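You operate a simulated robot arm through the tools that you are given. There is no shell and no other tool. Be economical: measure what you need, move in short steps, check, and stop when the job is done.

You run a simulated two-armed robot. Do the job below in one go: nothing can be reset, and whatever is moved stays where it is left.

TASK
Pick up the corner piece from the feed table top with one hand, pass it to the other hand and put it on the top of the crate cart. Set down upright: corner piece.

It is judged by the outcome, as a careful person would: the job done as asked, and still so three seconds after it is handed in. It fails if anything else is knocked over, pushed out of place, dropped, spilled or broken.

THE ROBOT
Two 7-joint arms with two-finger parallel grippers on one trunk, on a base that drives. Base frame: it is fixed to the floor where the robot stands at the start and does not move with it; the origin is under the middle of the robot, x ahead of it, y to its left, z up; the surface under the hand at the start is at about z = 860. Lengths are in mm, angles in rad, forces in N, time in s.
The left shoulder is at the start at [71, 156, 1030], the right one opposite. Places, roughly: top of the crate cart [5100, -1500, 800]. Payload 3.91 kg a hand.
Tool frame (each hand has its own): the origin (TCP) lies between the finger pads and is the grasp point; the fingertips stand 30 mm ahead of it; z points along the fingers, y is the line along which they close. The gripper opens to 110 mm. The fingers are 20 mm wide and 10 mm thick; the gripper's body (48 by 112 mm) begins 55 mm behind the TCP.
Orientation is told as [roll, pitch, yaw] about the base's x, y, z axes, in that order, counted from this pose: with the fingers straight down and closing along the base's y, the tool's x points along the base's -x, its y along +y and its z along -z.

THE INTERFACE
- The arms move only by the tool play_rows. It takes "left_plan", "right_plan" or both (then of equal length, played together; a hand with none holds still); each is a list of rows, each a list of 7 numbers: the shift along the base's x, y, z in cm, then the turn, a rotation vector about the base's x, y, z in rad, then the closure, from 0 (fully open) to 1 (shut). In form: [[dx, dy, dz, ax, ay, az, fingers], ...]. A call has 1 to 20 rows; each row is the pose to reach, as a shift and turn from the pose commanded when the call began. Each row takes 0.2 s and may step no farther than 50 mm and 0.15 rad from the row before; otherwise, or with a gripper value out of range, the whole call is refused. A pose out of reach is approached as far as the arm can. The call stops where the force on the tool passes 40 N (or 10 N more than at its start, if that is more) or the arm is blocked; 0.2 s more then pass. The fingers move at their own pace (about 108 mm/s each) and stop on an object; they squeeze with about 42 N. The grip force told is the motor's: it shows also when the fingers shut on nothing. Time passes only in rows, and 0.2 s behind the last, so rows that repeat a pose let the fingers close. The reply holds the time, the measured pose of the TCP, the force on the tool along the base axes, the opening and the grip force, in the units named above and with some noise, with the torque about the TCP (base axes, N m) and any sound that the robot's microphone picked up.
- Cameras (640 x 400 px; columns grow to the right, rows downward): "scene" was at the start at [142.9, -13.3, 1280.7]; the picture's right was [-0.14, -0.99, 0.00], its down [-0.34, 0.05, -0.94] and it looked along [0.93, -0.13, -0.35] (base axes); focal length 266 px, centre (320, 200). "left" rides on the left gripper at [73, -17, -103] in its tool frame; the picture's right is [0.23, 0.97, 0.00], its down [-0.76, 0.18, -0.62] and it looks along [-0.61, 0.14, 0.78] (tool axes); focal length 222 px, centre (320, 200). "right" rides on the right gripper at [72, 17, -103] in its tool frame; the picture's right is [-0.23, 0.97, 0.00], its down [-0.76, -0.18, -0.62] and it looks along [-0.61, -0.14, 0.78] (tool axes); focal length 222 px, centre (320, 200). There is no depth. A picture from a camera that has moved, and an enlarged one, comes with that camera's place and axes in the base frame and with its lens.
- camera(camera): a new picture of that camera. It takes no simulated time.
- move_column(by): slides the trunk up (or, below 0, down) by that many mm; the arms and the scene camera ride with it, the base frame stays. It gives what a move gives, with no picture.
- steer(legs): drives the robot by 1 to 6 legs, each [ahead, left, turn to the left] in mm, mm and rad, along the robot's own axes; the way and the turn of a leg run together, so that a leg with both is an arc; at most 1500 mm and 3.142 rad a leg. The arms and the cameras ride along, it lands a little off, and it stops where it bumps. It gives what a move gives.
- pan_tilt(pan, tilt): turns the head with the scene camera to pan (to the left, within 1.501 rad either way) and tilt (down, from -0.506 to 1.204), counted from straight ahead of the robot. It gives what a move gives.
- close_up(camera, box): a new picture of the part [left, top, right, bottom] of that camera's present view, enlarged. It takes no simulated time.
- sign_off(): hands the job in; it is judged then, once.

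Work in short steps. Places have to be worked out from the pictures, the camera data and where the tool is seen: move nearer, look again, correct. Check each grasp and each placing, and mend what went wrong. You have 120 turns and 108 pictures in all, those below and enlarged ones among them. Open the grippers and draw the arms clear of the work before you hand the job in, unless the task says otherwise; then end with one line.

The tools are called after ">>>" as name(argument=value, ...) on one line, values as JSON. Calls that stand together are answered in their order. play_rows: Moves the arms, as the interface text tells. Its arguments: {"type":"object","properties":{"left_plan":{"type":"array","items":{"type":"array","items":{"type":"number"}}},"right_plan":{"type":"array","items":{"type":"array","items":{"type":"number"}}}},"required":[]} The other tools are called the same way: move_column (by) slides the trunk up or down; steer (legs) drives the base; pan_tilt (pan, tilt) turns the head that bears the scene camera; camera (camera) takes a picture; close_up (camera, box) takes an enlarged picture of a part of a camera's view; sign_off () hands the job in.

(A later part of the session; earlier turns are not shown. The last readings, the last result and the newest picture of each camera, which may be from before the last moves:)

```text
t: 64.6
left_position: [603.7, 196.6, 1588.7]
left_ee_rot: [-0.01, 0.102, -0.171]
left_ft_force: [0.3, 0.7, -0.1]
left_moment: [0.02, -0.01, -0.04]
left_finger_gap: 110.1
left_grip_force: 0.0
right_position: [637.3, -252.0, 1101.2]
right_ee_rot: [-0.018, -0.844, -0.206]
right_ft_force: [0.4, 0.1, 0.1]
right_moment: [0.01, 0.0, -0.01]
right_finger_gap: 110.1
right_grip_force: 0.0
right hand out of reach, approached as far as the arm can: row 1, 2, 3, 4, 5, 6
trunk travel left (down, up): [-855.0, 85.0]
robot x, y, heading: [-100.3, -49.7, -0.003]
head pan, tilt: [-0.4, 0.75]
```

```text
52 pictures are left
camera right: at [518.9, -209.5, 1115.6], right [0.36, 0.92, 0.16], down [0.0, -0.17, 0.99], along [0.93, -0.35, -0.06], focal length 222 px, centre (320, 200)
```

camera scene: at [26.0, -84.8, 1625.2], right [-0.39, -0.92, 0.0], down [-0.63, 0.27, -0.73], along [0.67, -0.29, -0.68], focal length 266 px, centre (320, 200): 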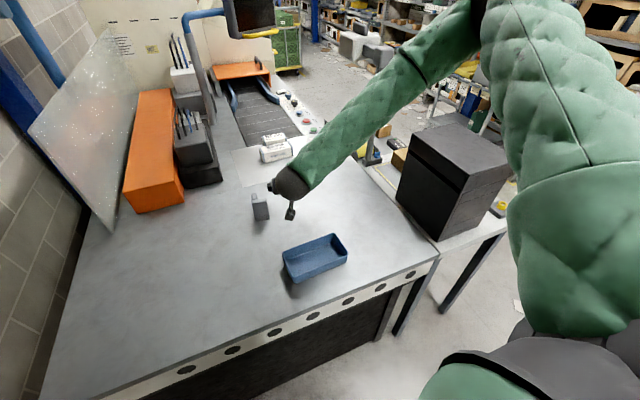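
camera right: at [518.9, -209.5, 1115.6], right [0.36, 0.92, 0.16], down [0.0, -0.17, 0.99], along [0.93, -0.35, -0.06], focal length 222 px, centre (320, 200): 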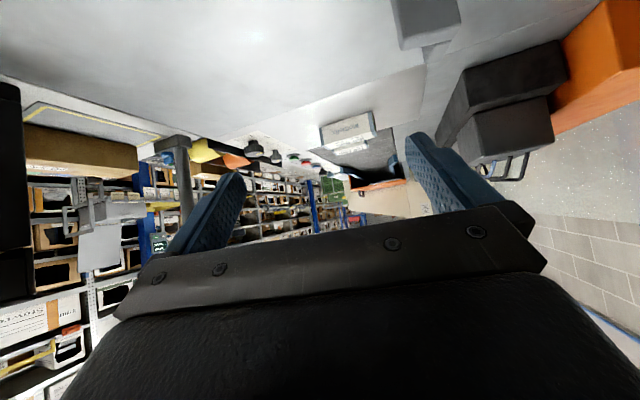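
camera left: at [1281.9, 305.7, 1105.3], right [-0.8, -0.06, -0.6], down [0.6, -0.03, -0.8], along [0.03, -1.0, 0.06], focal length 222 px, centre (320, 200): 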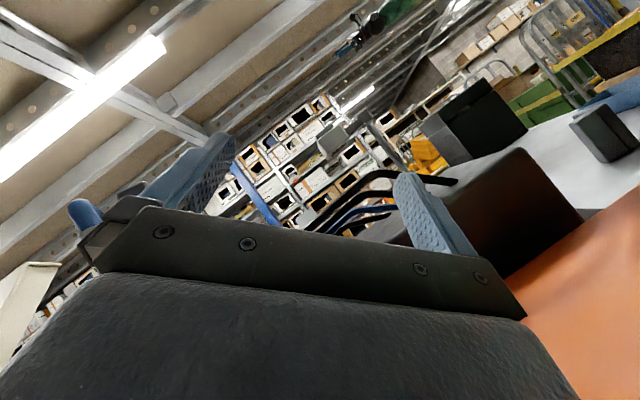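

Elbow-up, this tilt hits a joint limit from such a high shoulder. I step back to the last good pose and lower the column, which flattens the forearm while the elbow stays up.

>>> play_rows(right_plan=[[-1, -1.5, 3.6, 0, 0, 0, 0], [-2, -3, 7.2, 0, 0, 0, 0], [-3, -4.5, 10.8, 0, 0, 0, 0], [-4, -6, 14.4, 0, 0, 0, 0], [-4.7, -6.9, 17.9, 0, 0, 0, 0], [-4.7, -6.9, 17.9, 0, 0, 0, 0]])

>>> move_column(by=-130)

>>> camera(camera="scene")

```text
t: 66.0
left_position: [606.1, 197.8, 1586.6]
left_ee_rot: [-0.013, 0.103, -0.171]
left_ft_force: [-0.5, -0.3, 0.5]
left_moment: [-0.01, -0.04, -0.05]
left_finger_gap: 109.9
left_grip_force: 0.0
right_position: [587.1, -320.6, 1281.0]
right_ee_rot: [-0.018, -0.845, -0.208]
right_ft_force: [-0.3, 0.1, -1.1]
right_moment: [0.01, 0.0, -0.01]
right_finger_gap: 109.9
right_grip_force: 0.0
trunk travel left (down, up): [-855.0, 85.0]
robot x, y, heading: [-101.2, -55.8, -0.002]
head pan, tilt: [-0.4, 0.75]
```

```text
t: 67.6
left_position: [604.7, 196.5, 1457.6]
left_ee_rot: [-0.012, 0.1, -0.171]
left_ft_force: [0.6, -1.5, 0.4]
left_moment: [0.01, 0.01, -0.01]
left_finger_gap: 109.7
left_grip_force: 0.1
right_position: [586.8, -321.2, 1151.6]
right_ee_rot: [-0.02, -0.843, -0.211]
right_ft_force: [0.2, -0.3, 0.1]
right_moment: [0.0, 0.01, 0.0]
right_finger_gap: 110.2
right_grip_force: 0.1
trunk travel left (down, up): [-725.0, 215.0]
robot x, y, heading: [-103.2, -54.7, 0.003]
head pan, tilt: [-0.4, 0.75]
```

```text
51 pictures are left
camera scene: at [26.0, -85.2, 1495.4], right [-0.39, -0.92, 0.0], down [-0.63, 0.27, -0.73], along [0.67, -0.29, -0.68], focal length 266 px, centre (320, 200)
```

scene: 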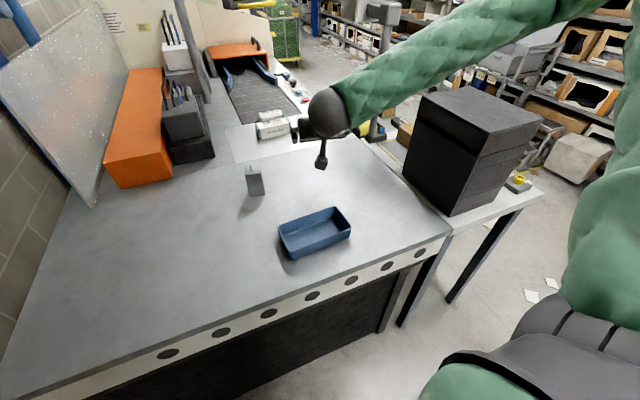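

More column down, another 120 mm, with the hand still well above the tray.

>>> move_column(by=-110)

>>> play_rows(right_plan=[[1.2, 3.8, 0, 0, 0, 0, 0], [2.4, 7.6, 0, 0, 0, 0, 0], [3.6, 11.4, 0, 0, 0, 0, 0], [4.5, 15, 0, 0, 0, 0, 0], [5.4, 18.6, 0, 0, 0, 0, 0], [5.4, 18.6, 0, 0, 0, 0, 0]])

>>> camera(camera="scene")

```text
t: 69.0
left_position: [603.8, 196.8, 1348.9]
left_ee_rot: [-0.011, 0.103, -0.171]
left_ft_force: [0.9, -0.6, -0.2]
left_moment: [0.01, -0.01, 0.01]
left_finger_gap: 110.2
left_grip_force: 0.0
right_position: [587.0, -321.4, 1041.1]
right_ee_rot: [-0.021, -0.844, -0.206]
right_ft_force: [0.0, 0.7, 0.5]
right_moment: [0.0, -0.01, 0.0]
right_finger_gap: 109.8
right_grip_force: 0.1
trunk travel left (down, up): [-615.0, 325.0]
robot x, y, heading: [-101.5, -49.8, -0.002]
head pan, tilt: [-0.4, 0.75]
```

```text
t: 70.4
left_position: [602.9, 196.1, 1347.9]
left_ee_rot: [-0.01, 0.103, -0.171]
left_ft_force: [0.0, 0.2, -1.1]
left_moment: [-0.01, -0.01, 0.04]
left_finger_gap: 110.0
left_grip_force: 0.1
right_position: [639.3, -138.2, 1043.0]
right_ee_rot: [-0.016, -0.845, -0.208]
right_ft_force: [-0.4, -0.3, 1.0]
right_moment: [-0.01, 0.02, -0.01]
right_finger_gap: 109.9
right_grip_force: 0.0
right hand out of reach, approached as far as the arm can: row 5, 6
trunk travel left (down, up): [-615.0, 325.0]
robot x, y, heading: [-106.0, -56.7, 0.0]
head pan, tilt: [-0.4, 0.75]
```

```text
50 pictures are left
camera scene: at [25.1, -85.2, 1385.4], right [-0.39, -0.92, 0.0], down [-0.63, 0.27, -0.73], along [0.67, -0.29, -0.68], focal length 266 px, centre (320, 200)
```

scene: 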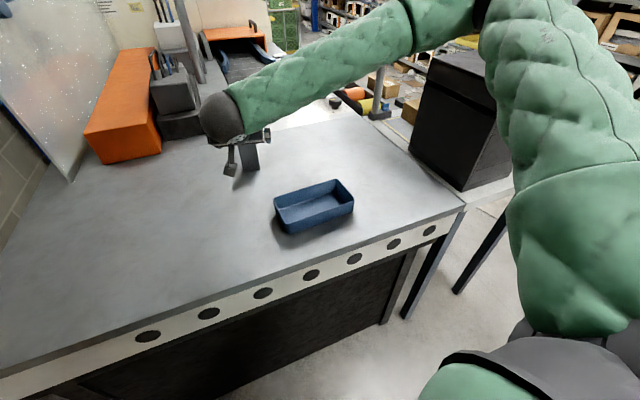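

Nearly there, though the reach to the left is limited. I shift the base 60 mm left and lower the column 50, then go to the pre-grasp point.

>>> steer(legs=[[0, 60, 0]])

>>> move_column(by=-50)

```text
t: 71.4
left_position: [605.5, 259.9, 1347.6]
left_ee_rot: [-0.011, 0.103, -0.166]
left_ft_force: [0.4, -0.7, -0.5]
left_moment: [-0.07, 0.03, -0.02]
left_finger_gap: 109.7
left_grip_force: 0.0
right_position: [641.0, -76.3, 1041.1]
right_ee_rot: [-0.019, -0.845, -0.203]
right_ft_force: [0.1, 1.7, 0.6]
right_moment: [-0.06, 0.02, -0.02]
right_finger_gap: 110.0
right_grip_force: 0.1
trunk travel left (down, up): [-615.0, 325.0]
robot x, y, heading: [-101.9, 5.8, -0.004]
head pan, tilt: [-0.4, 0.75]
```

```text
t: 72.3
left_position: [603.4, 257.6, 1299.1]
left_ee_rot: [-0.013, 0.102, -0.167]
left_ft_force: [0.6, -0.1, -0.1]
left_moment: [0.02, -0.02, 0.01]
left_finger_gap: 109.9
left_grip_force: 0.2
right_position: [639.8, -78.9, 992.9]
right_ee_rot: [-0.016, -0.844, -0.205]
right_ft_force: [0.0, 0.7, -0.3]
right_moment: [0.0, -0.01, 0.0]
right_finger_gap: 110.3
right_grip_force: 0.2
trunk travel left (down, up): [-565.0, 375.0]
robot x, y, heading: [-99.2, 7.4, -0.005]
head pan, tilt: [-0.4, 0.75]
```

Now to the pre-grasp point (676,-135,979).

>>> play_rows(right_plan=[[1.2, -1.9, -0.5, 0, 0, 0, 0], [2.4, -3.8, -1, 0, 0, 0, 0], [3.6, -5.6, -1.4, 0, 0, 0, 0], [3.6, -5.6, -1.4, 0, 0, 0, 0]])

>>> camera(camera="right")

>>> camera(camera="scene")

```text
t: 73.3
left_position: [605.8, 258.3, 1297.7]
left_ee_rot: [-0.01, 0.1, -0.168]
left_ft_force: [0.1, 0.4, -1.2]
left_moment: [0.01, -0.01, 0.02]
left_finger_gap: 109.9
left_grip_force: 0.1
right_position: [676.0, -133.5, 976.4]
right_ee_rot: [-0.016, -0.846, -0.204]
right_ft_force: [0.8, 0.5, -0.6]
right_moment: [-0.01, 0.02, -0.03]
right_finger_gap: 110.2
right_grip_force: 0.2
trunk travel left (down, up): [-565.0, 375.0]
robot x, y, heading: [-98.4, 7.5, 0.002]
head pan, tilt: [-0.4, 0.75]
```

```text
49 pictures are left
camera right: at [557.6, -89.8, 991.0], right [0.36, 0.92, 0.16], down [0.0, -0.17, 0.99], along [0.93, -0.35, -0.06], focal length 222 px, centre (320, 200)
```

right: 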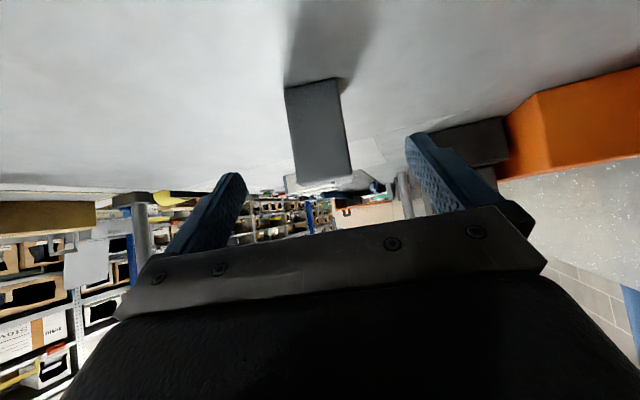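

```text
48 pictures are left
camera scene: at [27.0, -25.0, 1335.2], right [-0.39, -0.92, 0.0], down [-0.63, 0.27, -0.73], along [0.67, -0.29, -0.68], focal length 266 px, centre (320, 200)
```

scene: 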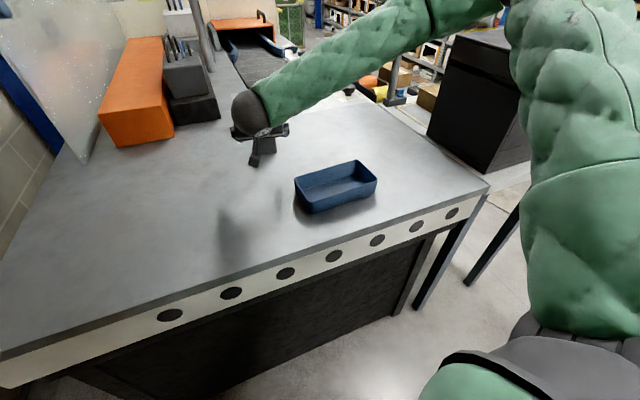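

The piece sits between the open fingers, matching my estimate. I advance along the tool axis to the grasp point.

>>> play_rows(right_plan=[[1.8, -0.4, -1.5, 0, 0, 0, 0], [3.6, -0.8, -3.1, 0, 0, 0, 0], [5.4, -1.2, -4.6, 0, 0, 0, 0], [7.2, -1.6, -6.1, 0, 0, 0, 0], [8.8, -2.0, -7.6, 0, 0, 0, 0], [8.8, -2.0, -7.6, 0, 0, 0, 0]])

>>> camera(camera="right")

>>> camera(camera="scene")

```text
t: 74.7
left_position: [604.0, 258.3, 1296.8]
left_ee_rot: [-0.011, 0.101, -0.166]
left_ft_force: [0.5, 0.1, -0.2]
left_moment: [0.02, -0.01, -0.03]
left_finger_gap: 109.9
left_grip_force: 0.0
right_position: [757.8, -163.0, 907.0]
right_ee_rot: [-0.016, -0.846, -0.204]
right_ft_force: [0.0, -0.1, 0.5]
right_moment: [0.01, -0.03, -0.01]
right_finger_gap: 110.0
right_grip_force: 0.1
right hand out of reach, approached as far as the arm can: row 5, 6
trunk travel left (down, up): [-565.0, 375.0]
robot x, y, heading: [-98.5, 8.7, -0.004]
head pan, tilt: [-0.4, 0.75]
```

```text
47 pictures are left
camera right: at [640.0, -120.5, 921.3], right [0.36, 0.92, 0.16], down [0.0, -0.17, 0.98], along [0.93, -0.35, -0.06], focal length 222 px, centre (320, 200)
```

right: 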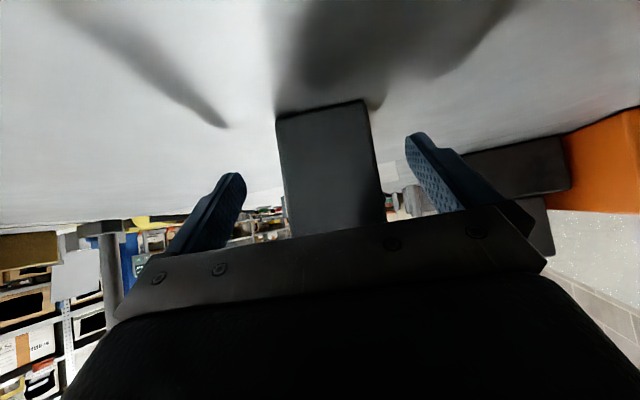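

```text
46 pictures are left
camera scene: at [27.1, -25.1, 1335.2], right [-0.39, -0.92, 0.0], down [-0.63, 0.27, -0.73], along [0.67, -0.29, -0.68], focal length 266 px, centre (320, 200)
```

scene: 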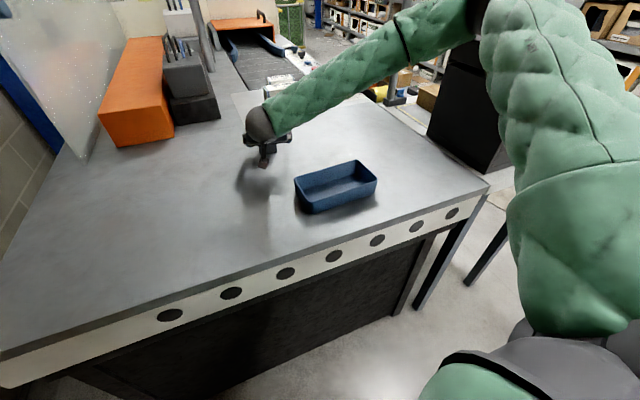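

The arm stopped at its limit, 9 mm to the right of centre. I nudge the base left and forward a little.

>>> steer(legs=[[6, 10, 0]])

>>> camera(camera="right")

```text
t: 75.5
left_position: [610.6, 267.3, 1298.6]
left_ee_rot: [-0.009, 0.102, -0.167]
left_ft_force: [-0.1, -0.4, -0.6]
left_moment: [0.0, 0.01, 0.03]
left_finger_gap: 110.0
left_grip_force: 0.1
right_position: [764.3, -155.0, 907.9]
right_ee_rot: [-0.014, -0.844, -0.207]
right_ft_force: [-0.3, 0.4, -1.3]
right_moment: [0.01, -0.04, 0.0]
right_finger_gap: 110.0
right_grip_force: 0.1
trunk travel left (down, up): [-565.0, 375.0]
robot x, y, heading: [-95.7, 14.0, -0.005]
head pan, tilt: [-0.4, 0.75]
```

```text
45 pictures are left
camera right: at [645.6, -111.4, 921.8], right [0.36, 0.92, 0.16], down [0.0, -0.17, 0.98], along [0.93, -0.35, -0.06], focal length 222 px, centre (320, 200)
```

right: 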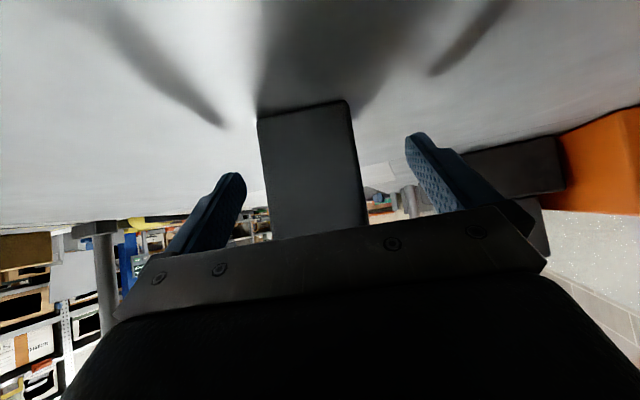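

The piece is centred to within about 5 mm. I lower 10 mm for a lower grip and close the fingers.

>>> move_column(by=-10)

>>> play_rows(right_plan=[[0, 0, 0, 0, 0, 0, 0.3], [0, 0, 0, 0, 0, 0, 0.6], [0, 0, 0, 0, 0, 0, 1], [0, 0, 0, 0, 0, 0, 1], [0, 0, 0, 0, 0, 0, 1]])

>>> camera(camera="right")

```text
t: 76.0
left_position: [610.0, 268.6, 1287.1]
left_ee_rot: [-0.012, 0.102, -0.166]
left_ft_force: [-0.1, -0.1, 0.1]
left_moment: [-0.02, 0.02, -0.02]
left_finger_gap: 109.7
left_grip_force: 0.0
right_position: [763.5, -154.2, 896.4]
right_ee_rot: [-0.015, -0.844, -0.205]
right_ft_force: [-0.5, 0.3, 0.4]
right_moment: [0.02, 0.01, -0.06]
right_finger_gap: 110.2
right_grip_force: 0.1
trunk travel left (down, up): [-555.0, 385.0]
robot x, y, heading: [-93.0, 15.9, -0.002]
head pan, tilt: [-0.4, 0.75]
```

```text
t: 77.2
left_position: [610.6, 267.0, 1287.3]
left_ee_rot: [-0.011, 0.101, -0.167]
left_ft_force: [0.3, 0.6, 0.3]
left_moment: [-0.01, -0.01, 0.01]
left_finger_gap: 109.9
left_grip_force: 0.1
right_position: [764.2, -154.1, 896.4]
right_ee_rot: [-0.017, -0.842, -0.203]
right_ft_force: [-0.2, -0.4, 0.1]
right_moment: [-0.02, -0.01, 0.01]
right_finger_gap: 54.5
right_grip_force: 41.5
trunk travel left (down, up): [-555.0, 385.0]
robot x, y, heading: [-91.8, 15.7, 0.003]
head pan, tilt: [-0.4, 0.75]
```

```text
44 pictures are left
camera right: at [645.8, -111.2, 911.5], right [0.36, 0.92, 0.16], down [0.0, -0.17, 0.98], along [0.93, -0.35, -0.06], focal length 222 px, centre (320, 200)
```

right: 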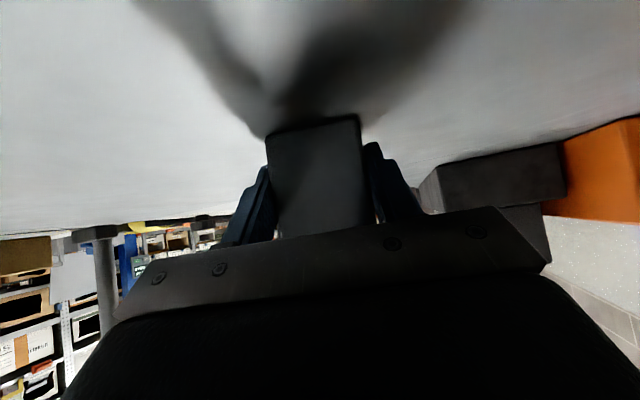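

Firm grip: gap 54.5 mm, 41.5 N. I lift straight up with the column, then draw the hand back toward the robot.

>>> move_column(by=150)

>>> play_rows(right_plan=[[-3, 0, 0, 0, 0, 0, 1], [-6, 0, 0, 0, 0, 0, 1], [-9, 0, 0, 0, 0, 0, 1], [-12, 0, 0, 0, 0, 0, 1], [-12, 0, 0, 0, 0, 0, 1]])

>>> pan_tilt(pan=0, tilt=0.5)

>>> camera(camera="scene")

```text
t: 79.0
left_position: [610.3, 267.7, 1437.1]
left_ee_rot: [-0.01, 0.103, -0.166]
left_ft_force: [-1.0, -0.4, 0.9]
left_moment: [0.01, 0.0, -0.03]
left_finger_gap: 110.0
left_grip_force: 0.1
right_position: [764.0, -153.8, 1047.0]
right_ee_rot: [-0.015, -0.842, -0.205]
right_ft_force: [-0.2, -0.8, 0.5]
right_moment: [0.01, 0.01, -0.02]
right_finger_gap: 54.9
right_grip_force: 41.6
trunk travel left (down, up): [-705.0, 235.0]
robot x, y, heading: [-96.1, 16.6, -0.002]
head pan, tilt: [-0.4, 0.75]
```

```text
t: 80.2
left_position: [611.2, 267.7, 1437.9]
left_ee_rot: [-0.01, 0.103, -0.167]
left_ft_force: [-0.4, -0.2, -0.8]
left_moment: [0.02, 0.03, 0.0]
left_finger_gap: 109.9
left_grip_force: 0.1
right_position: [645.6, -154.7, 1047.1]
right_ee_rot: [-0.016, -0.843, -0.203]
right_ft_force: [1.0, -0.6, 0.4]
right_moment: [0.0, -0.02, -0.04]
right_finger_gap: 54.6
right_grip_force: 42.0
trunk travel left (down, up): [-705.0, 235.0]
robot x, y, heading: [-94.6, 15.9, -0.0]
head pan, tilt: [-0.4, 0.75]
```

```text
t: 81.0
left_position: [610.6, 268.3, 1438.1]
left_ee_rot: [-0.011, 0.103, -0.167]
left_ft_force: [0.5, -0.2, 0.6]
left_moment: [0.01, 0.02, -0.01]
left_finger_gap: 109.8
left_grip_force: 0.1
right_position: [645.1, -152.7, 1047.5]
right_ee_rot: [-0.014, -0.846, -0.203]
right_ft_force: [0.2, -0.1, -1.1]
right_moment: [0.01, 0.03, 0.02]
right_finger_gap: 54.5
right_grip_force: 41.4
trunk travel left (down, up): [-705.0, 235.0]
robot x, y, heading: [-95.7, 14.1, -0.001]
head pan, tilt: [0.0, 0.499]
```

```text
43 pictures are left
camera scene: at [47.4, 16.4, 1497.1], right [0.0, -1.0, 0.0], down [-0.48, 0.0, -0.88], along [0.88, 0.0, -0.48], focal length 266 px, centre (320, 200)
```

scene: 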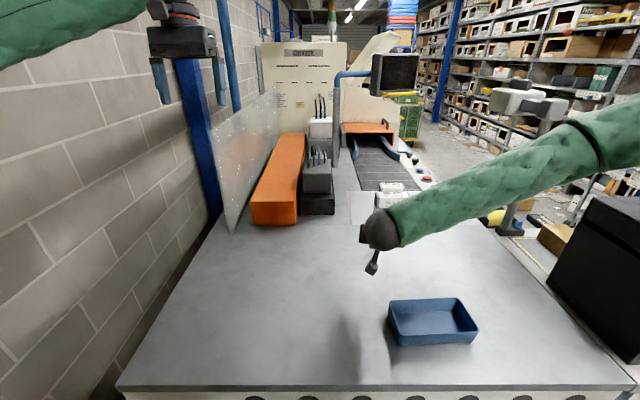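

The piece is held and lifted. The right wrist would block the left hand's camera from above, so I swing the right tool about the vertical, piece still upright, until it points to the left.

>>> play_rows(right_plan=[[-0.4, 0.3, 0.5, 0, 0, 0.13, 1], [-0.8, 0.6, 1, 0, 0, 0.26, 1], [-1.2, 0.9, 1.5, 0, 0, 0.39, 1], [-1.6, 1.2, 2, 0, 0, 0.52, 1], [-2, 1.5, 2.5, 0, 0, 0.65, 1], [-2.4, 1.8, 3, 0, 0, 0.78, 1], [-2.8, 2.1, 3.5, 0, 0, 0.91, 1], [-3.2, 2.4, 4, 0, 0, 1.04, 1], [-3.2, 2.4, 4, 0, 0, 1.04, 1]])

>>> camera(camera="scene")

```text
t: 83.0
left_position: [611.6, 266.9, 1436.8]
left_ee_rot: [-0.01, 0.1, -0.168]
left_ft_force: [0.3, 0.1, -0.6]
left_moment: [0.05, 0.0, 0.0]
left_finger_gap: 110.1
left_grip_force: 0.0
right_position: [610.7, -129.9, 1087.3]
right_ee_rot: [-0.015, -0.845, 0.835]
right_ft_force: [0.2, 0.3, -0.2]
right_moment: [-0.01, -0.02, -0.01]
right_finger_gap: 54.6
right_grip_force: 42.3
trunk travel left (down, up): [-705.0, 235.0]
robot x, y, heading: [-94.9, 16.9, 0.002]
head pan, tilt: [0.0, 0.499]
```

```text
42 pictures are left
camera scene: at [47.8, 16.0, 1497.1], right [0.0, -1.0, 0.0], down [-0.48, 0.0, -0.88], along [0.88, 0.0, -0.48], focal length 266 px, centre (320, 200)
```

scene: 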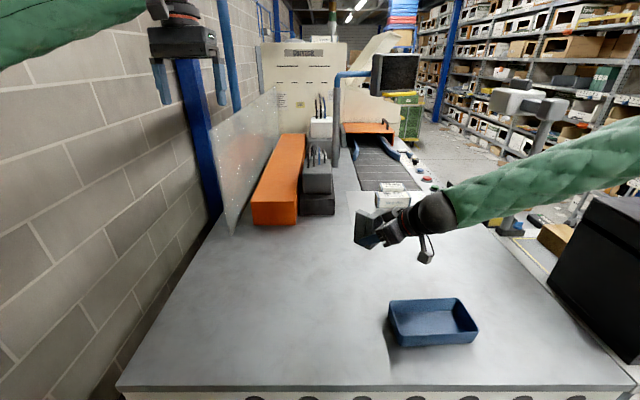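

The swing worked. I check that the piece is still upright.

>>> close_up(camera="scene", box=[330, 180, 458, 260])

```text
5.00 times, centred on (394, 220) of scene
camera zoom: at [47.8, 16.0, 1497.1], right [0.0, -1.0, 0.0], down [-0.48, 0.0, -0.88], along [0.88, 0.0, -0.48], focal length 1328 px, centre (-50, 100)
```

zoom: 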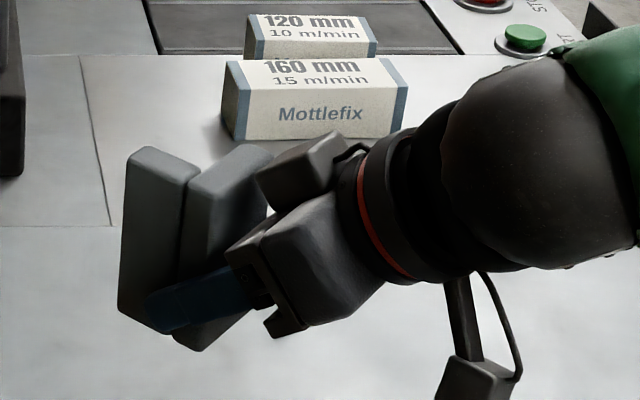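

The verticals converge as perspective predicts, so the piece is upright, held low with its top free. For clearance the left hand's camera should face away from the right arm. I test turning the left hand to yaw of about -1.84 at its safe height.

>>> play_rows(left_plan=[[0, 0, 0, 0, 0, -0.139, 0], [0, 0, 0, 0, 0, -0.278, 0], [0, 0, 0, 0, 0, -0.417, 0], [0, 0, 0, 0, 0, -0.556, 0], [0, 0, 0, 0, 0, -0.695, 0], [0, 0, 0, 0, 0, -0.834, 0], [0, 0, 0, 0, 0, -0.973, 0], [0, 0, 0, 0, 0, -1.112, 0], [0, 0, 0, 0, 0, -1.251, 0], [0, 0, 0, 0, 0, -1.39, 0], [0, 0, 0, 0, 0, -1.53, 0], [0, 0, 0, 0, 0, -1.67, 0], [0, 0, 0, 0, 0, -1.67, 0]])

>>> camera(camera="scene")

```text
t: 85.8
left_position: [611.2, 268.6, 1436.9]
left_ee_rot: [-0.012, 0.1, -1.84]
left_ft_force: [-0.7, 0.8, 0.5]
left_moment: [0.01, 0.05, -0.01]
left_finger_gap: 110.1
left_grip_force: 0.0
right_position: [611.5, -129.7, 1086.6]
right_ee_rot: [-0.014, -0.845, 0.834]
right_ft_force: [0.5, 0.1, 0.5]
right_moment: [0.01, -0.01, -0.02]
right_finger_gap: 54.3
right_grip_force: 42.3
trunk travel left (down, up): [-705.0, 235.0]
robot x, y, heading: [-94.3, 14.1, -0.006]
head pan, tilt: [0.0, 0.499]
```

```text
40 pictures are left
camera scene: at [47.6, 16.4, 1497.1], right [0.0, -1.0, 0.0], down [-0.48, 0.0, -0.88], along [0.88, 0.0, -0.48], focal length 266 px, centre (320, 200)
```

scene: 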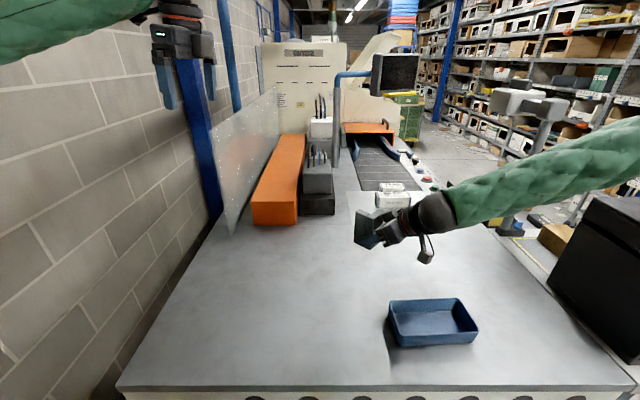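

Reachable. I now turn the right hand to yaw 1.30 so the closing lines match, and take out the left hand's 0.1 pitch.

>>> play_rows(right_plan=[[0, 0, 0, 0, 0, 0.117, 1], [0, 0, 0, 0, 0, 0.234, 1], [0, 0, 0, 0, 0, 0.35, 1], [0, 0, 0, 0, 0, 0.467, 1], [0, 0, 0, 0, 0, 0.467, 1]], left_plan=[[0, 0, 0, -0.024, 0.007, 0, 0], [0, 0, 0, -0.048, 0.013, 0, 0], [0, 0, 0, -0.072, 0.02, 0, 0], [0, 0, 0, -0.096, 0.027, 0, 0], [0, 0, 0, -0.096, 0.027, 0, 0]])

>>> camera(camera="scene")

```text
t: 87.0
left_position: [609.8, 265.6, 1439.2]
left_ee_rot: [-0.012, 0.003, -1.839]
left_ft_force: [0.9, 0.6, 0.2]
left_moment: [0.01, -0.02, -0.01]
left_finger_gap: 110.2
left_grip_force: 0.1
right_position: [610.8, -130.9, 1087.8]
right_ee_rot: [-0.014, -0.844, 1.302]
right_ft_force: [0.6, 0.2, 0.2]
right_moment: [0.01, -0.01, -0.03]
right_finger_gap: 54.2
right_grip_force: 42.3
trunk travel left (down, up): [-705.0, 235.0]
robot x, y, heading: [-94.3, 18.2, -0.002]
head pan, tilt: [0.0, 0.499]
```

```text
39 pictures are left
camera scene: at [47.2, 15.8, 1497.2], right [0.0, -1.0, 0.0], down [-0.48, 0.0, -0.88], along [0.88, 0.0, -0.48], focal length 266 px, centre (320, 200)
```

scene: 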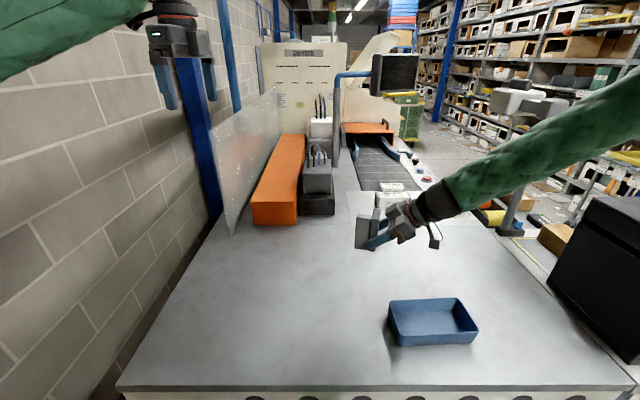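

Piece in hand: the near wall's centre is at about (612,-126), bottom z 1051, top about 1148. I bring the left hand above it.

>>> play_rows(left_plan=[[0, -3.9, -1.6, 0, 0, 0, 0], [0, -7.8, -3.2, 0, 0, 0, 0], [0, -11.7, -4.8, 0, 0, 0, 0], [0, -15.6, -6.4, 0, 0, 0, 0], [0, -19.5, -8, 0, 0, 0, 0], [0.1, -23.4, -9.6, 0, 0, 0, 0], [0.1, -27.3, -11.2, 0, 0, 0, 0], [0.2, -31.2, -12.8, 0, 0, 0, 0], [0.3, -35, -14.4, 0, 0, 0, 0], [0.3, -38.8, -15.9, 0, 0, 0, 0], [0.3, -38.8, -15.9, 0, 0, 0, 0]])

>>> camera(camera="scene")

>>> camera(camera="left")

```text
t: 89.5
left_position: [612.7, -119.1, 1281.0]
left_ee_rot: [-0.009, 0.0, -1.838]
left_ft_force: [-0.4, 0.5, 0.2]
left_moment: [-0.02, -0.05, 0.05]
left_finger_gap: 109.9
left_grip_force: 0.1
right_position: [610.6, -128.3, 1088.1]
right_ee_rot: [-0.015, -0.844, 1.301]
right_ft_force: [0.3, 0.2, -0.2]
right_moment: [-0.03, -0.01, -0.01]
right_finger_gap: 54.6
right_grip_force: 42.1
trunk travel left (down, up): [-705.0, 235.0]
robot x, y, heading: [-94.9, 16.8, -0.006]
head pan, tilt: [0.0, 0.499]
```

```text
38 pictures are left
camera scene: at [47.4, 17.7, 1497.2], right [0.0, -1.0, 0.0], down [-0.48, 0.0, -0.88], along [0.88, 0.0, -0.48], focal length 266 px, centre (320, 200)
```

scene: 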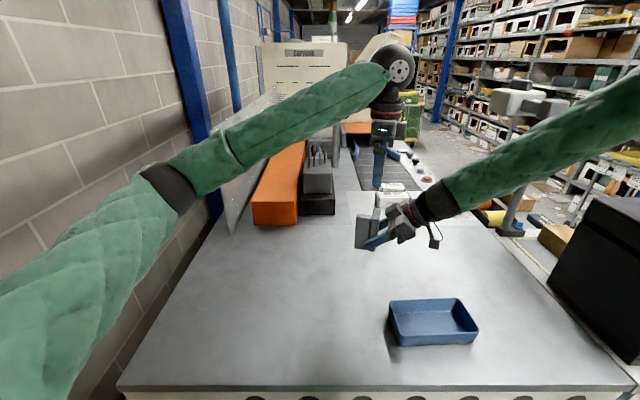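

```text
37 pictures are left
camera left: at [618.6, -45.0, 1384.0], right [1.0, -0.04, -0.01], down [-0.02, -0.78, 0.62], along [-0.03, -0.62, -0.78], focal length 222 px, centre (320, 200)
```

left: 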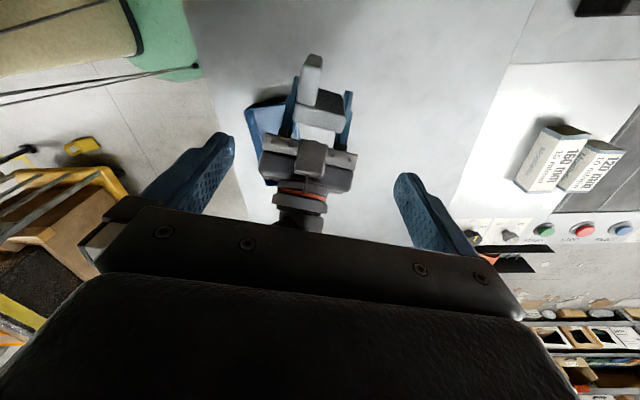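

Aligned: the near wall's top sits on the tool's centre column. I zoom in to check the offset in the other direction.

>>> close_up(camera="left", box=[240, 40, 400, 140])

```text
4.00 times, centred on (320, 90) of left
camera zoom: at [618.6, -45.0, 1384.0], right [1.0, -0.04, -0.01], down [-0.02, -0.78, 0.62], along [-0.03, -0.62, -0.78], focal length 888 px, centre (320, 640)
```

zoom: 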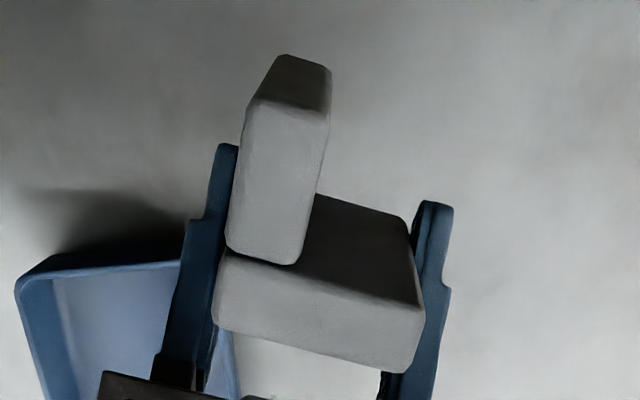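

Position confirmed: the top centre is at (613,-124). I descend so the fingertips straddle the upper 38 mm, then close.

>>> play_rows(left_plan=[[0.05, -0.1, -3, 0, 0, 0, 0], [0.05, -0.2, -6, 0, 0, 0, 0], [0.05, -0.3, -9, 0, 0, 0, 0], [0.05, -0.3, -12, 0, 0, 0, 0], [0.05, -0.3, -14.1, 0, 0, 0, 0], [0.05, -0.3, -14.1, 0, 0, 0, 0]])

>>> camera(camera="left")

>>> close_up(camera="scene", box=[320, 120, 480, 270])

```text
t: 90.8
left_position: [613.8, -124.9, 1136.5]
left_ee_rot: [-0.013, 0.002, -1.838]
left_ft_force: [-0.5, 0.3, -0.1]
left_moment: [0.03, 0.0, -0.01]
left_finger_gap: 110.0
left_grip_force: 0.1
right_position: [611.7, -130.1, 1087.0]
right_ee_rot: [-0.014, -0.844, 1.301]
right_ft_force: [-0.7, -0.3, 0.2]
right_moment: [0.01, 0.01, -0.02]
right_finger_gap: 54.3
right_grip_force: 41.8
trunk travel left (down, up): [-705.0, 235.0]
robot x, y, heading: [-97.8, 16.1, -0.003]
head pan, tilt: [0.0, 0.499]
```

```text
35 pictures are left
camera left: at [618.8, -50.6, 1239.7], right [1.0, -0.04, -0.01], down [-0.02, -0.78, 0.62], along [-0.03, -0.62, -0.78], focal length 222 px, centre (320, 200)
```

left: 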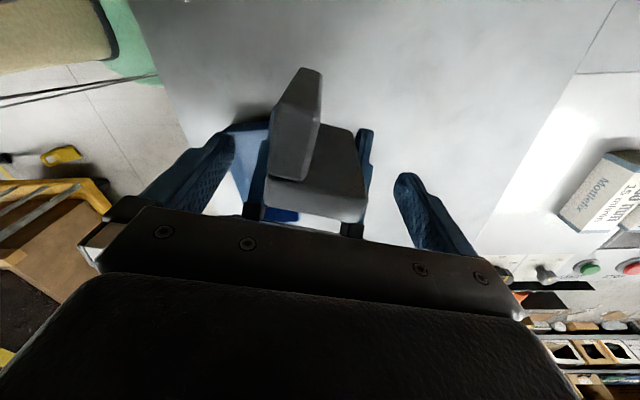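

```text
2.67 times, centred on (400, 195) of scene
camera zoom: at [47.7, 16.1, 1497.2], right [0.0, -1.0, 0.0], down [-0.48, 0.0, -0.88], along [0.88, 0.0, -0.48], focal length 708 px, centre (107, 213)
```

zoom: 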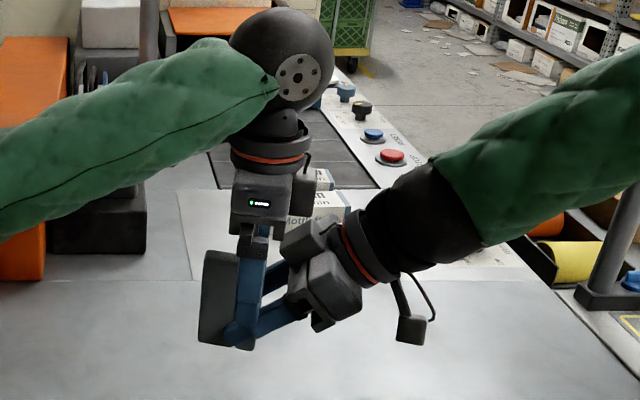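

Both hands are clear of each other with the piece between the left fingers. I close the left gripper.

>>> play_rows(left_plan=[[0, 0, 0, 0, 0, 0, 0.3], [0, 0, 0, 0, 0, 0, 0.6], [0, 0, 0, 0, 0, 0, 1], [0, 0, 0, 0, 0, 0, 1], [0, 0, 0, 0, 0, 0, 1]])

>>> camera(camera="left")

```text
t: 92.0
left_position: [613.6, -123.7, 1137.6]
left_ee_rot: [-0.011, 0.0, -1.839]
left_ft_force: [-23.6, 7.1, 3.4]
left_moment: [0.02, 0.15, -0.03]
left_finger_gap: 54.6
left_grip_force: 41.5
right_position: [612.7, -129.4, 1086.9]
right_ee_rot: [-0.015, -0.844, 1.3]
right_ft_force: [23.4, -7.9, -2.0]
right_moment: [0.31, 0.99, -0.13]
right_finger_gap: 54.5
right_grip_force: 42.2
trunk travel left (down, up): [-705.0, 235.0]
robot x, y, heading: [-97.0, 15.2, -0.003]
head pan, tilt: [0.0, 0.499]
```

```text
33 pictures are left
camera left: at [618.6, -50.7, 1239.9], right [1.0, -0.04, -0.01], down [-0.02, -0.78, 0.62], along [-0.03, -0.62, -0.78], focal length 222 px, centre (320, 200)
```

left: 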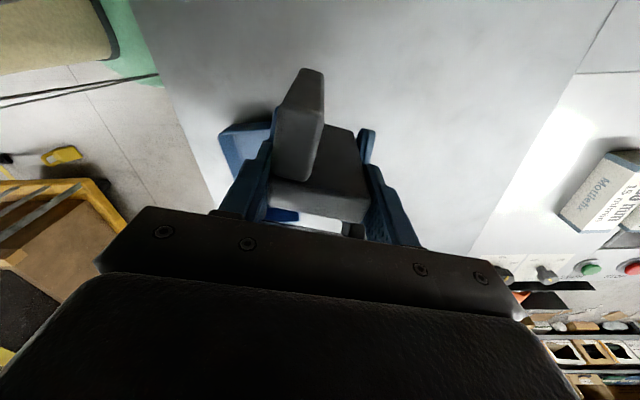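

Both hands grip it (54.6 mm, 41.5 N). I open the right hand and withdraw it along its own axis.

>>> play_rows(right_plan=[[0, 0, 0, 0, 0, 0, 0.5], [0, 0, 0, 0, 0, 0, 0], [0, 0, 0, 0, 0, 0, 0], [0, 0, 0, 0, 0, 0, 0]])

>>> play_rows(right_plan=[[-0.4, -1.4, 1.3, 0, 0, 0, 0], [-0.8, -2.9, 2.6, 0, 0, 0, 0], [-1.6, -5.8, 5.3, 0, 0, 0, 0], [-2.0, -9, 7, 0, 0, 0, 0], [-2.4, -13, 8, 0, 0, 0, 0], [-2.4, -17, 9, 0, 0, 0, 0]])

>>> camera(camera="scene")

```text
t: 93.0
left_position: [615.1, -124.2, 1136.5]
left_ee_rot: [-0.013, 0.002, -1.839]
left_ft_force: [-0.4, -1.3, 0.2]
left_moment: [-0.02, 0.01, 0.01]
left_finger_gap: 54.6
left_grip_force: 41.9
right_position: [610.8, -129.6, 1087.2]
right_ee_rot: [-0.015, -0.844, 1.302]
right_ft_force: [0.6, -0.1, -1.0]
right_moment: [0.02, 0.02, -0.02]
right_finger_gap: 110.2
right_grip_force: 0.0
trunk travel left (down, up): [-705.0, 235.0]
robot x, y, heading: [-94.2, 13.5, -0.003]
head pan, tilt: [0.0, 0.499]
```

```text
t: 94.5
left_position: [613.7, -124.9, 1138.5]
left_ee_rot: [-0.011, 0.001, -1.839]
left_ft_force: [-0.5, -0.4, -0.4]
left_moment: [-0.02, 0.02, 0.0]
left_finger_gap: 54.2
left_grip_force: 41.9
right_position: [586.3, -299.7, 1178.5]
right_ee_rot: [-0.012, -0.845, 1.301]
right_ft_force: [-0.5, 0.1, -0.3]
right_moment: [-0.01, -0.02, 0.0]
right_finger_gap: 110.0
right_grip_force: 0.1
trunk travel left (down, up): [-705.0, 235.0]
robot x, y, heading: [-96.9, 18.8, -0.002]
head pan, tilt: [0.0, 0.499]
```

```text
32 pictures are left
camera scene: at [46.7, 15.1, 1497.3], right [0.0, -1.0, 0.0], down [-0.48, 0.0, -0.88], along [0.88, 0.0, -0.48], focal length 266 px, centre (320, 200)
```

scene: 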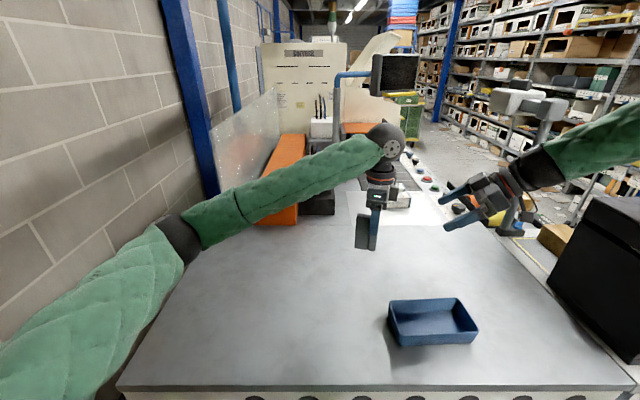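

The left hand holds the piece alone (54.2 mm, 41.9 N). I raise the right hand out of the way, then back off from the table and look at the route.

>>> play_rows(right_plan=[[-1, -2.5, 3, -0.136, 0.038, 0, 0], [-2, -5, 6, -0.273, 0.076, 0, 0], [-3, -7.5, 9, -0.41, 0.113, 0, 0], [-4, -10, 12, -0.546, 0.151, 0, 0], [-5, -12.5, 15, -0.683, 0.189, 0, 0], [-6, -15, 18, -0.819, 0.227, 0, 0]])

>>> steer(legs=[[-400, 0, 0]])

>>> pan_tilt(pan=-0.9, tilt=0.45)

>>> camera(camera="scene")

```text
t: 95.8
left_position: [612.9, -123.5, 1136.6]
left_ee_rot: [-0.013, 0.002, -1.838]
left_ft_force: [-0.4, -0.4, 0.3]
left_moment: [0.0, 0.02, 0.0]
left_finger_gap: 54.3
left_grip_force: 41.8
right_position: [527.5, -447.5, 1359.7]
right_ee_rot: [-0.015, 0.008, 1.301]
right_ft_force: [-0.1, 0.3, 0.8]
right_moment: [-0.02, 0.0, -0.02]
right_finger_gap: 109.9
right_grip_force: 0.1
trunk travel left (down, up): [-705.0, 235.0]
robot x, y, heading: [-98.8, 19.9, -0.003]
head pan, tilt: [0.0, 0.499]
```

```text
t: 98.3
left_position: [217.5, -122.2, 1137.0]
left_ee_rot: [-0.012, 0.0, -1.835]
left_ft_force: [-0.7, 0.3, 0.4]
left_moment: [0.0, -0.01, -0.02]
left_finger_gap: 54.4
left_grip_force: 41.9
right_position: [131.6, -446.0, 1360.2]
right_ee_rot: [-0.013, 0.007, 1.303]
right_ft_force: [0.6, 0.1, 0.5]
right_moment: [0.0, -0.01, 0.02]
right_finger_gap: 110.1
right_grip_force: 0.1
trunk travel left (down, up): [-705.0, 235.0]
robot x, y, heading: [-490.8, 16.1, 0.003]
head pan, tilt: [0.0, 0.499]
```

```text
t: 99.5
left_position: [217.7, -121.4, 1137.4]
left_ee_rot: [-0.012, 0.002, -1.834]
left_ft_force: [0.1, -1.0, -0.1]
left_moment: [-0.01, 0.0, 0.01]
left_finger_gap: 54.6
left_grip_force: 42.3
right_position: [132.3, -446.3, 1358.9]
right_ee_rot: [-0.013, 0.006, 1.304]
right_ft_force: [0.8, -0.7, 0.1]
right_moment: [-0.01, 0.01, -0.01]
right_finger_gap: 110.0
right_grip_force: 0.0
trunk travel left (down, up): [-705.0, 235.0]
robot x, y, heading: [-485.8, 17.1, 0.004]
head pan, tilt: [-0.901, 0.45]
```

```text
31 pictures are left
camera scene: at [-382.9, -55.5, 1501.7], right [-0.78, -0.62, 0.0], down [-0.27, 0.34, -0.9], along [0.56, -0.7, -0.44], focal length 266 px, centre (320, 200)
```

scene: 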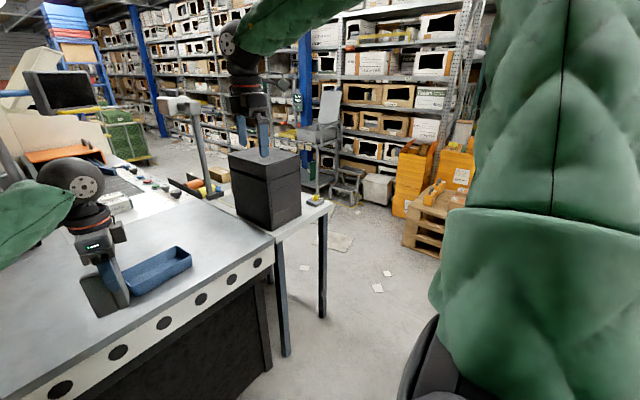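

The second table spans y -700 to -1090, and the pallet starts at about y -2150. I turn right in place and look along the aisle before driving.

>>> steer(legs=[[0, 0, -1.4]])

>>> pan_tilt(pan=0.0, tilt=0.4)

>>> camera(camera="scene")

```text
t: 103.3
left_position: [-480.8, -704.6, 1137.4]
left_ee_rot: [-0.011, 0.002, 3.085]
left_ft_force: [-0.2, -0.3, 0.1]
left_moment: [0.01, -0.03, 0.0]
left_finger_gap: 54.6
left_grip_force: 41.4
right_position: [-813.8, -689.1, 1359.2]
right_ee_rot: [-0.012, 0.005, -0.06]
right_ft_force: [-0.1, 0.0, 0.0]
right_moment: [0.04, -0.04, 0.01]
right_finger_gap: 110.0
right_grip_force: 0.1
trunk travel left (down, up): [-705.0, 235.0]
robot x, y, heading: [-489.8, 21.9, -1.364]
head pan, tilt: [-0.901, 0.45]
```

```text
t: 104.5
left_position: [-480.4, -705.0, 1138.2]
left_ee_rot: [-0.013, 0.003, 3.086]
left_ft_force: [-0.5, 0.3, 0.4]
left_moment: [0.01, -0.04, -0.04]
left_finger_gap: 54.5
left_grip_force: 42.3
right_position: [-814.4, -688.8, 1359.1]
right_ee_rot: [-0.013, 0.005, -0.059]
right_ft_force: [0.3, 0.1, 0.1]
right_moment: [0.01, -0.01, 0.02]
right_finger_gap: 110.0
right_grip_force: 0.0
trunk travel left (down, up): [-705.0, 235.0]
robot x, y, heading: [-489.6, 14.3, -1.358]
head pan, tilt: [0.0, 0.4]
```

```text
30 pictures are left
camera scene: at [-461.3, -123.8, 1506.3], right [-0.98, -0.21, 0.0], down [-0.08, 0.38, -0.92], along [0.19, -0.9, -0.39], focal length 266 px, centre (320, 200)
```

scene: 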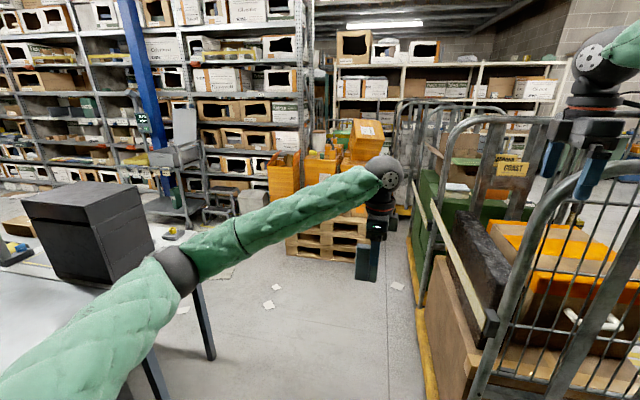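

A roll cage stands on my right at x < -827, and the pallet is ahead. I drive down the lane at x of about -120, then turn left in the aisle.

>>> steer(legs=[[0, 380, 0], [0, 0, -0.21], [1330, 0, 0]])

>>> camera(camera="scene")

```text
t: 113.9
left_position: [-271.2, -1940.7, 1137.0]
left_ee_rot: [-0.013, 0.001, 2.869]
left_ft_force: [-0.1, -0.3, 0.0]
left_moment: [-0.03, 0.0, -0.01]
left_finger_gap: 54.4
left_grip_force: 41.9
right_position: [-594.3, -1851.9, 1359.1]
right_ee_rot: [-0.013, 0.004, -0.276]
right_ft_force: [0.1, -0.1, 0.8]
right_moment: [-0.01, 0.02, -0.03]
right_finger_gap: 110.0
right_grip_force: 0.0
trunk travel left (down, up): [-705.0, 235.0]
robot x, y, heading: [-126.4, -1233.7, -1.578]
head pan, tilt: [0.0, 0.4]
```

```text
29 pictures are left
camera scene: at [-128.0, -1376.8, 1506.3], right [-1.0, 0.01, 0.0], down [0.0, 0.39, -0.92], along [-0.01, -0.92, -0.39], focal length 266 px, centre (320, 200)
```

scene: 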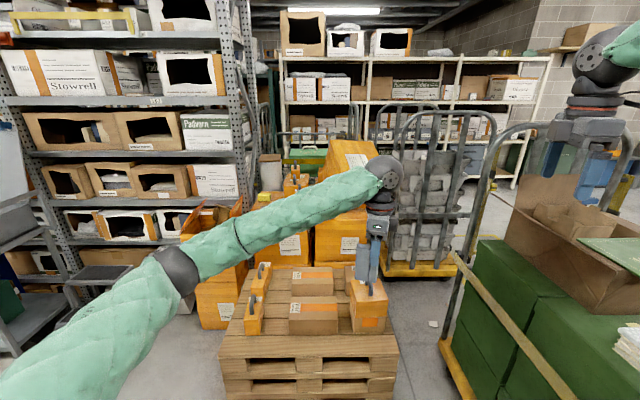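

Clear ahead. I turn left to face down the aisle.

>>> steer(legs=[[0, 0, 1.5]])

>>> camera(camera="scene")

```text
t: 117.7
left_position: [554.0, -1468.5, 1137.5]
left_ee_rot: [-0.012, 0.0, -1.974]
left_ft_force: [0.6, 0.5, -0.5]
left_moment: [-0.03, 0.02, 0.03]
left_finger_gap: 54.4
left_grip_force: 42.6
right_position: [433.9, -1772.2, 1359.7]
right_ee_rot: [-0.012, 0.005, 1.173]
right_ft_force: [0.9, 0.0, -0.1]
right_moment: [0.01, 0.01, 0.0]
right_finger_gap: 110.1
right_grip_force: 0.2
trunk travel left (down, up): [-705.0, 235.0]
robot x, y, heading: [-127.0, -1234.5, -0.126]
head pan, tilt: [0.0, 0.4]
stopped in leg 1: the robot was blocked; the commanded pose is now the measured one
```

```text
28 pictures are left
camera scene: at [17.2, -1252.8, 1506.0], right [-0.13, -0.99, 0.0], down [-0.39, 0.05, -0.92], along [0.91, -0.12, -0.39], focal length 266 px, centre (320, 200)
```

scene: 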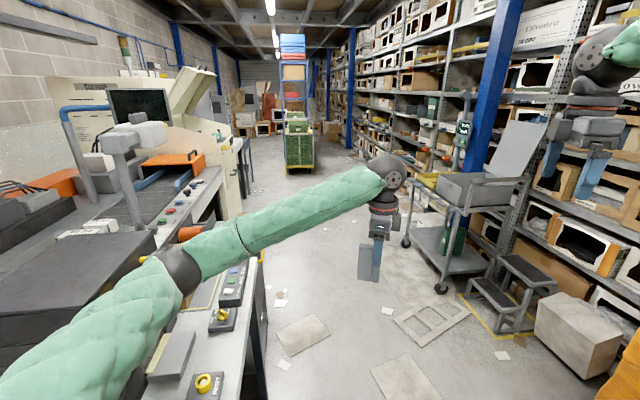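

Something was touched at the end of the turn, probably the left arm against the black box. I shift right into the lane centre and check the box.

>>> steer(legs=[[0, -310, 0]])

>>> pan_tilt(pan=0.7, tilt=0.4)

>>> camera(camera="scene")

```text
t: 119.8
left_position: [515.9, -1773.1, 1140.0]
left_ee_rot: [-0.007, 0.001, -1.969]
left_ft_force: [-0.5, -0.4, -0.2]
left_moment: [-0.02, -0.01, 0.02]
left_finger_gap: 54.6
left_grip_force: 42.2
right_position: [394.2, -2077.2, 1360.7]
right_ee_rot: [-0.014, 0.004, 1.18]
right_ft_force: [1.2, -0.3, 0.5]
right_moment: [0.02, -0.01, 0.03]
right_finger_gap: 110.1
right_grip_force: 0.1
trunk travel left (down, up): [-705.0, 235.0]
robot x, y, heading: [-166.4, -1540.3, -0.12]
head pan, tilt: [0.0, 0.4]
```

```text
t: 120.9
left_position: [516.5, -1773.2, 1140.1]
left_ee_rot: [-0.009, -0.003, -1.969]
left_ft_force: [0.1, 1.1, 0.4]
left_moment: [-0.02, 0.01, -0.02]
left_finger_gap: 54.7
left_grip_force: 41.9
right_position: [395.2, -2078.4, 1360.7]
right_ee_rot: [-0.014, 0.006, 1.18]
right_ft_force: [-0.2, -0.5, -0.3]
right_moment: [-0.01, 0.0, -0.02]
right_finger_gap: 110.1
right_grip_force: 0.1
trunk travel left (down, up): [-705.0, 235.0]
robot x, y, heading: [-162.8, -1542.7, -0.123]
head pan, tilt: [0.7, 0.4]
```

```text
27 pictures are left
camera scene: at [-37.6, -1498.3, 1506.3], right [0.54, -0.84, 0.0], down [-0.33, -0.21, -0.92], along [0.77, 0.5, -0.39], focal length 266 px, centre (320, 200)
```

scene: 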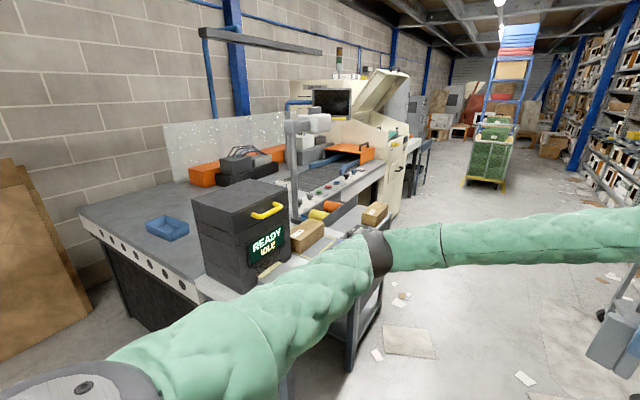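

The black box is where it was. The green crate cart is at about (4900,-1500). I straighten up and drive down the aisle in stages.

>>> steer(legs=[[0, 0, 0.123], [1500, 0, 0], [1000, 0, 0]])

>>> pan_tilt(pan=0, tilt=0.35)

>>> camera(camera="scene")

```text
t: 133.7
left_position: [3047.6, -1706.2, 1140.0]
left_ee_rot: [-0.009, 0.001, -1.859]
left_ft_force: [-0.8, 0.1, -0.6]
left_moment: [-0.01, 0.0, 0.01]
left_finger_gap: 54.5
left_grip_force: 42.8
right_position: [2961.8, -2021.1, 1360.4]
right_ee_rot: [-0.015, 0.005, 1.292]
right_ft_force: [0.4, 0.0, -0.4]
right_moment: [0.01, 0.01, -0.01]
right_finger_gap: 110.2
right_grip_force: 0.1
trunk travel left (down, up): [-705.0, 235.0]
robot x, y, heading: [2343.9, -1553.4, -0.015]
head pan, tilt: [0.7, 0.4]
```

```text
t: 134.8
left_position: [3047.5, -1706.3, 1139.7]
left_ee_rot: [-0.009, 0.0, -1.859]
left_ft_force: [-0.4, 1.1, 0.0]
left_moment: [-0.03, -0.02, 0.01]
left_finger_gap: 54.5
left_grip_force: 41.7
right_position: [2961.3, -2022.2, 1360.8]
right_ee_rot: [-0.014, 0.004, 1.293]
right_ft_force: [0.8, 0.7, 0.5]
right_moment: [-0.03, -0.01, -0.01]
right_finger_gap: 110.2
right_grip_force: 0.0
trunk travel left (down, up): [-705.0, 235.0]
robot x, y, heading: [2346.7, -1551.6, -0.013]
head pan, tilt: [0.0, 0.351]
```

```text
26 pictures are left
camera scene: at [2488.3, -1554.0, 1510.8], right [-0.01, -1.0, 0.0], down [-0.34, 0.0, -0.94], along [0.94, -0.01, -0.34], focal length 266 px, centre (320, 200)
```

scene: 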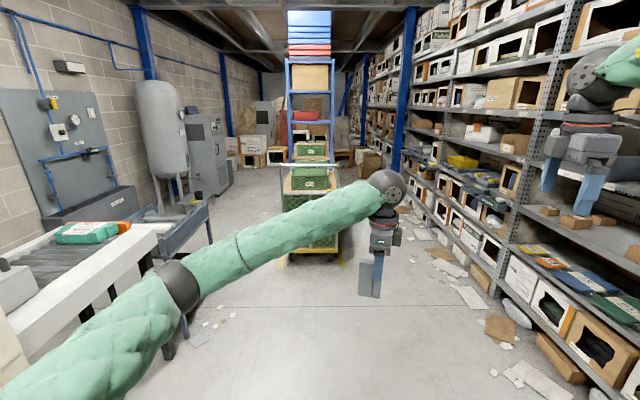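

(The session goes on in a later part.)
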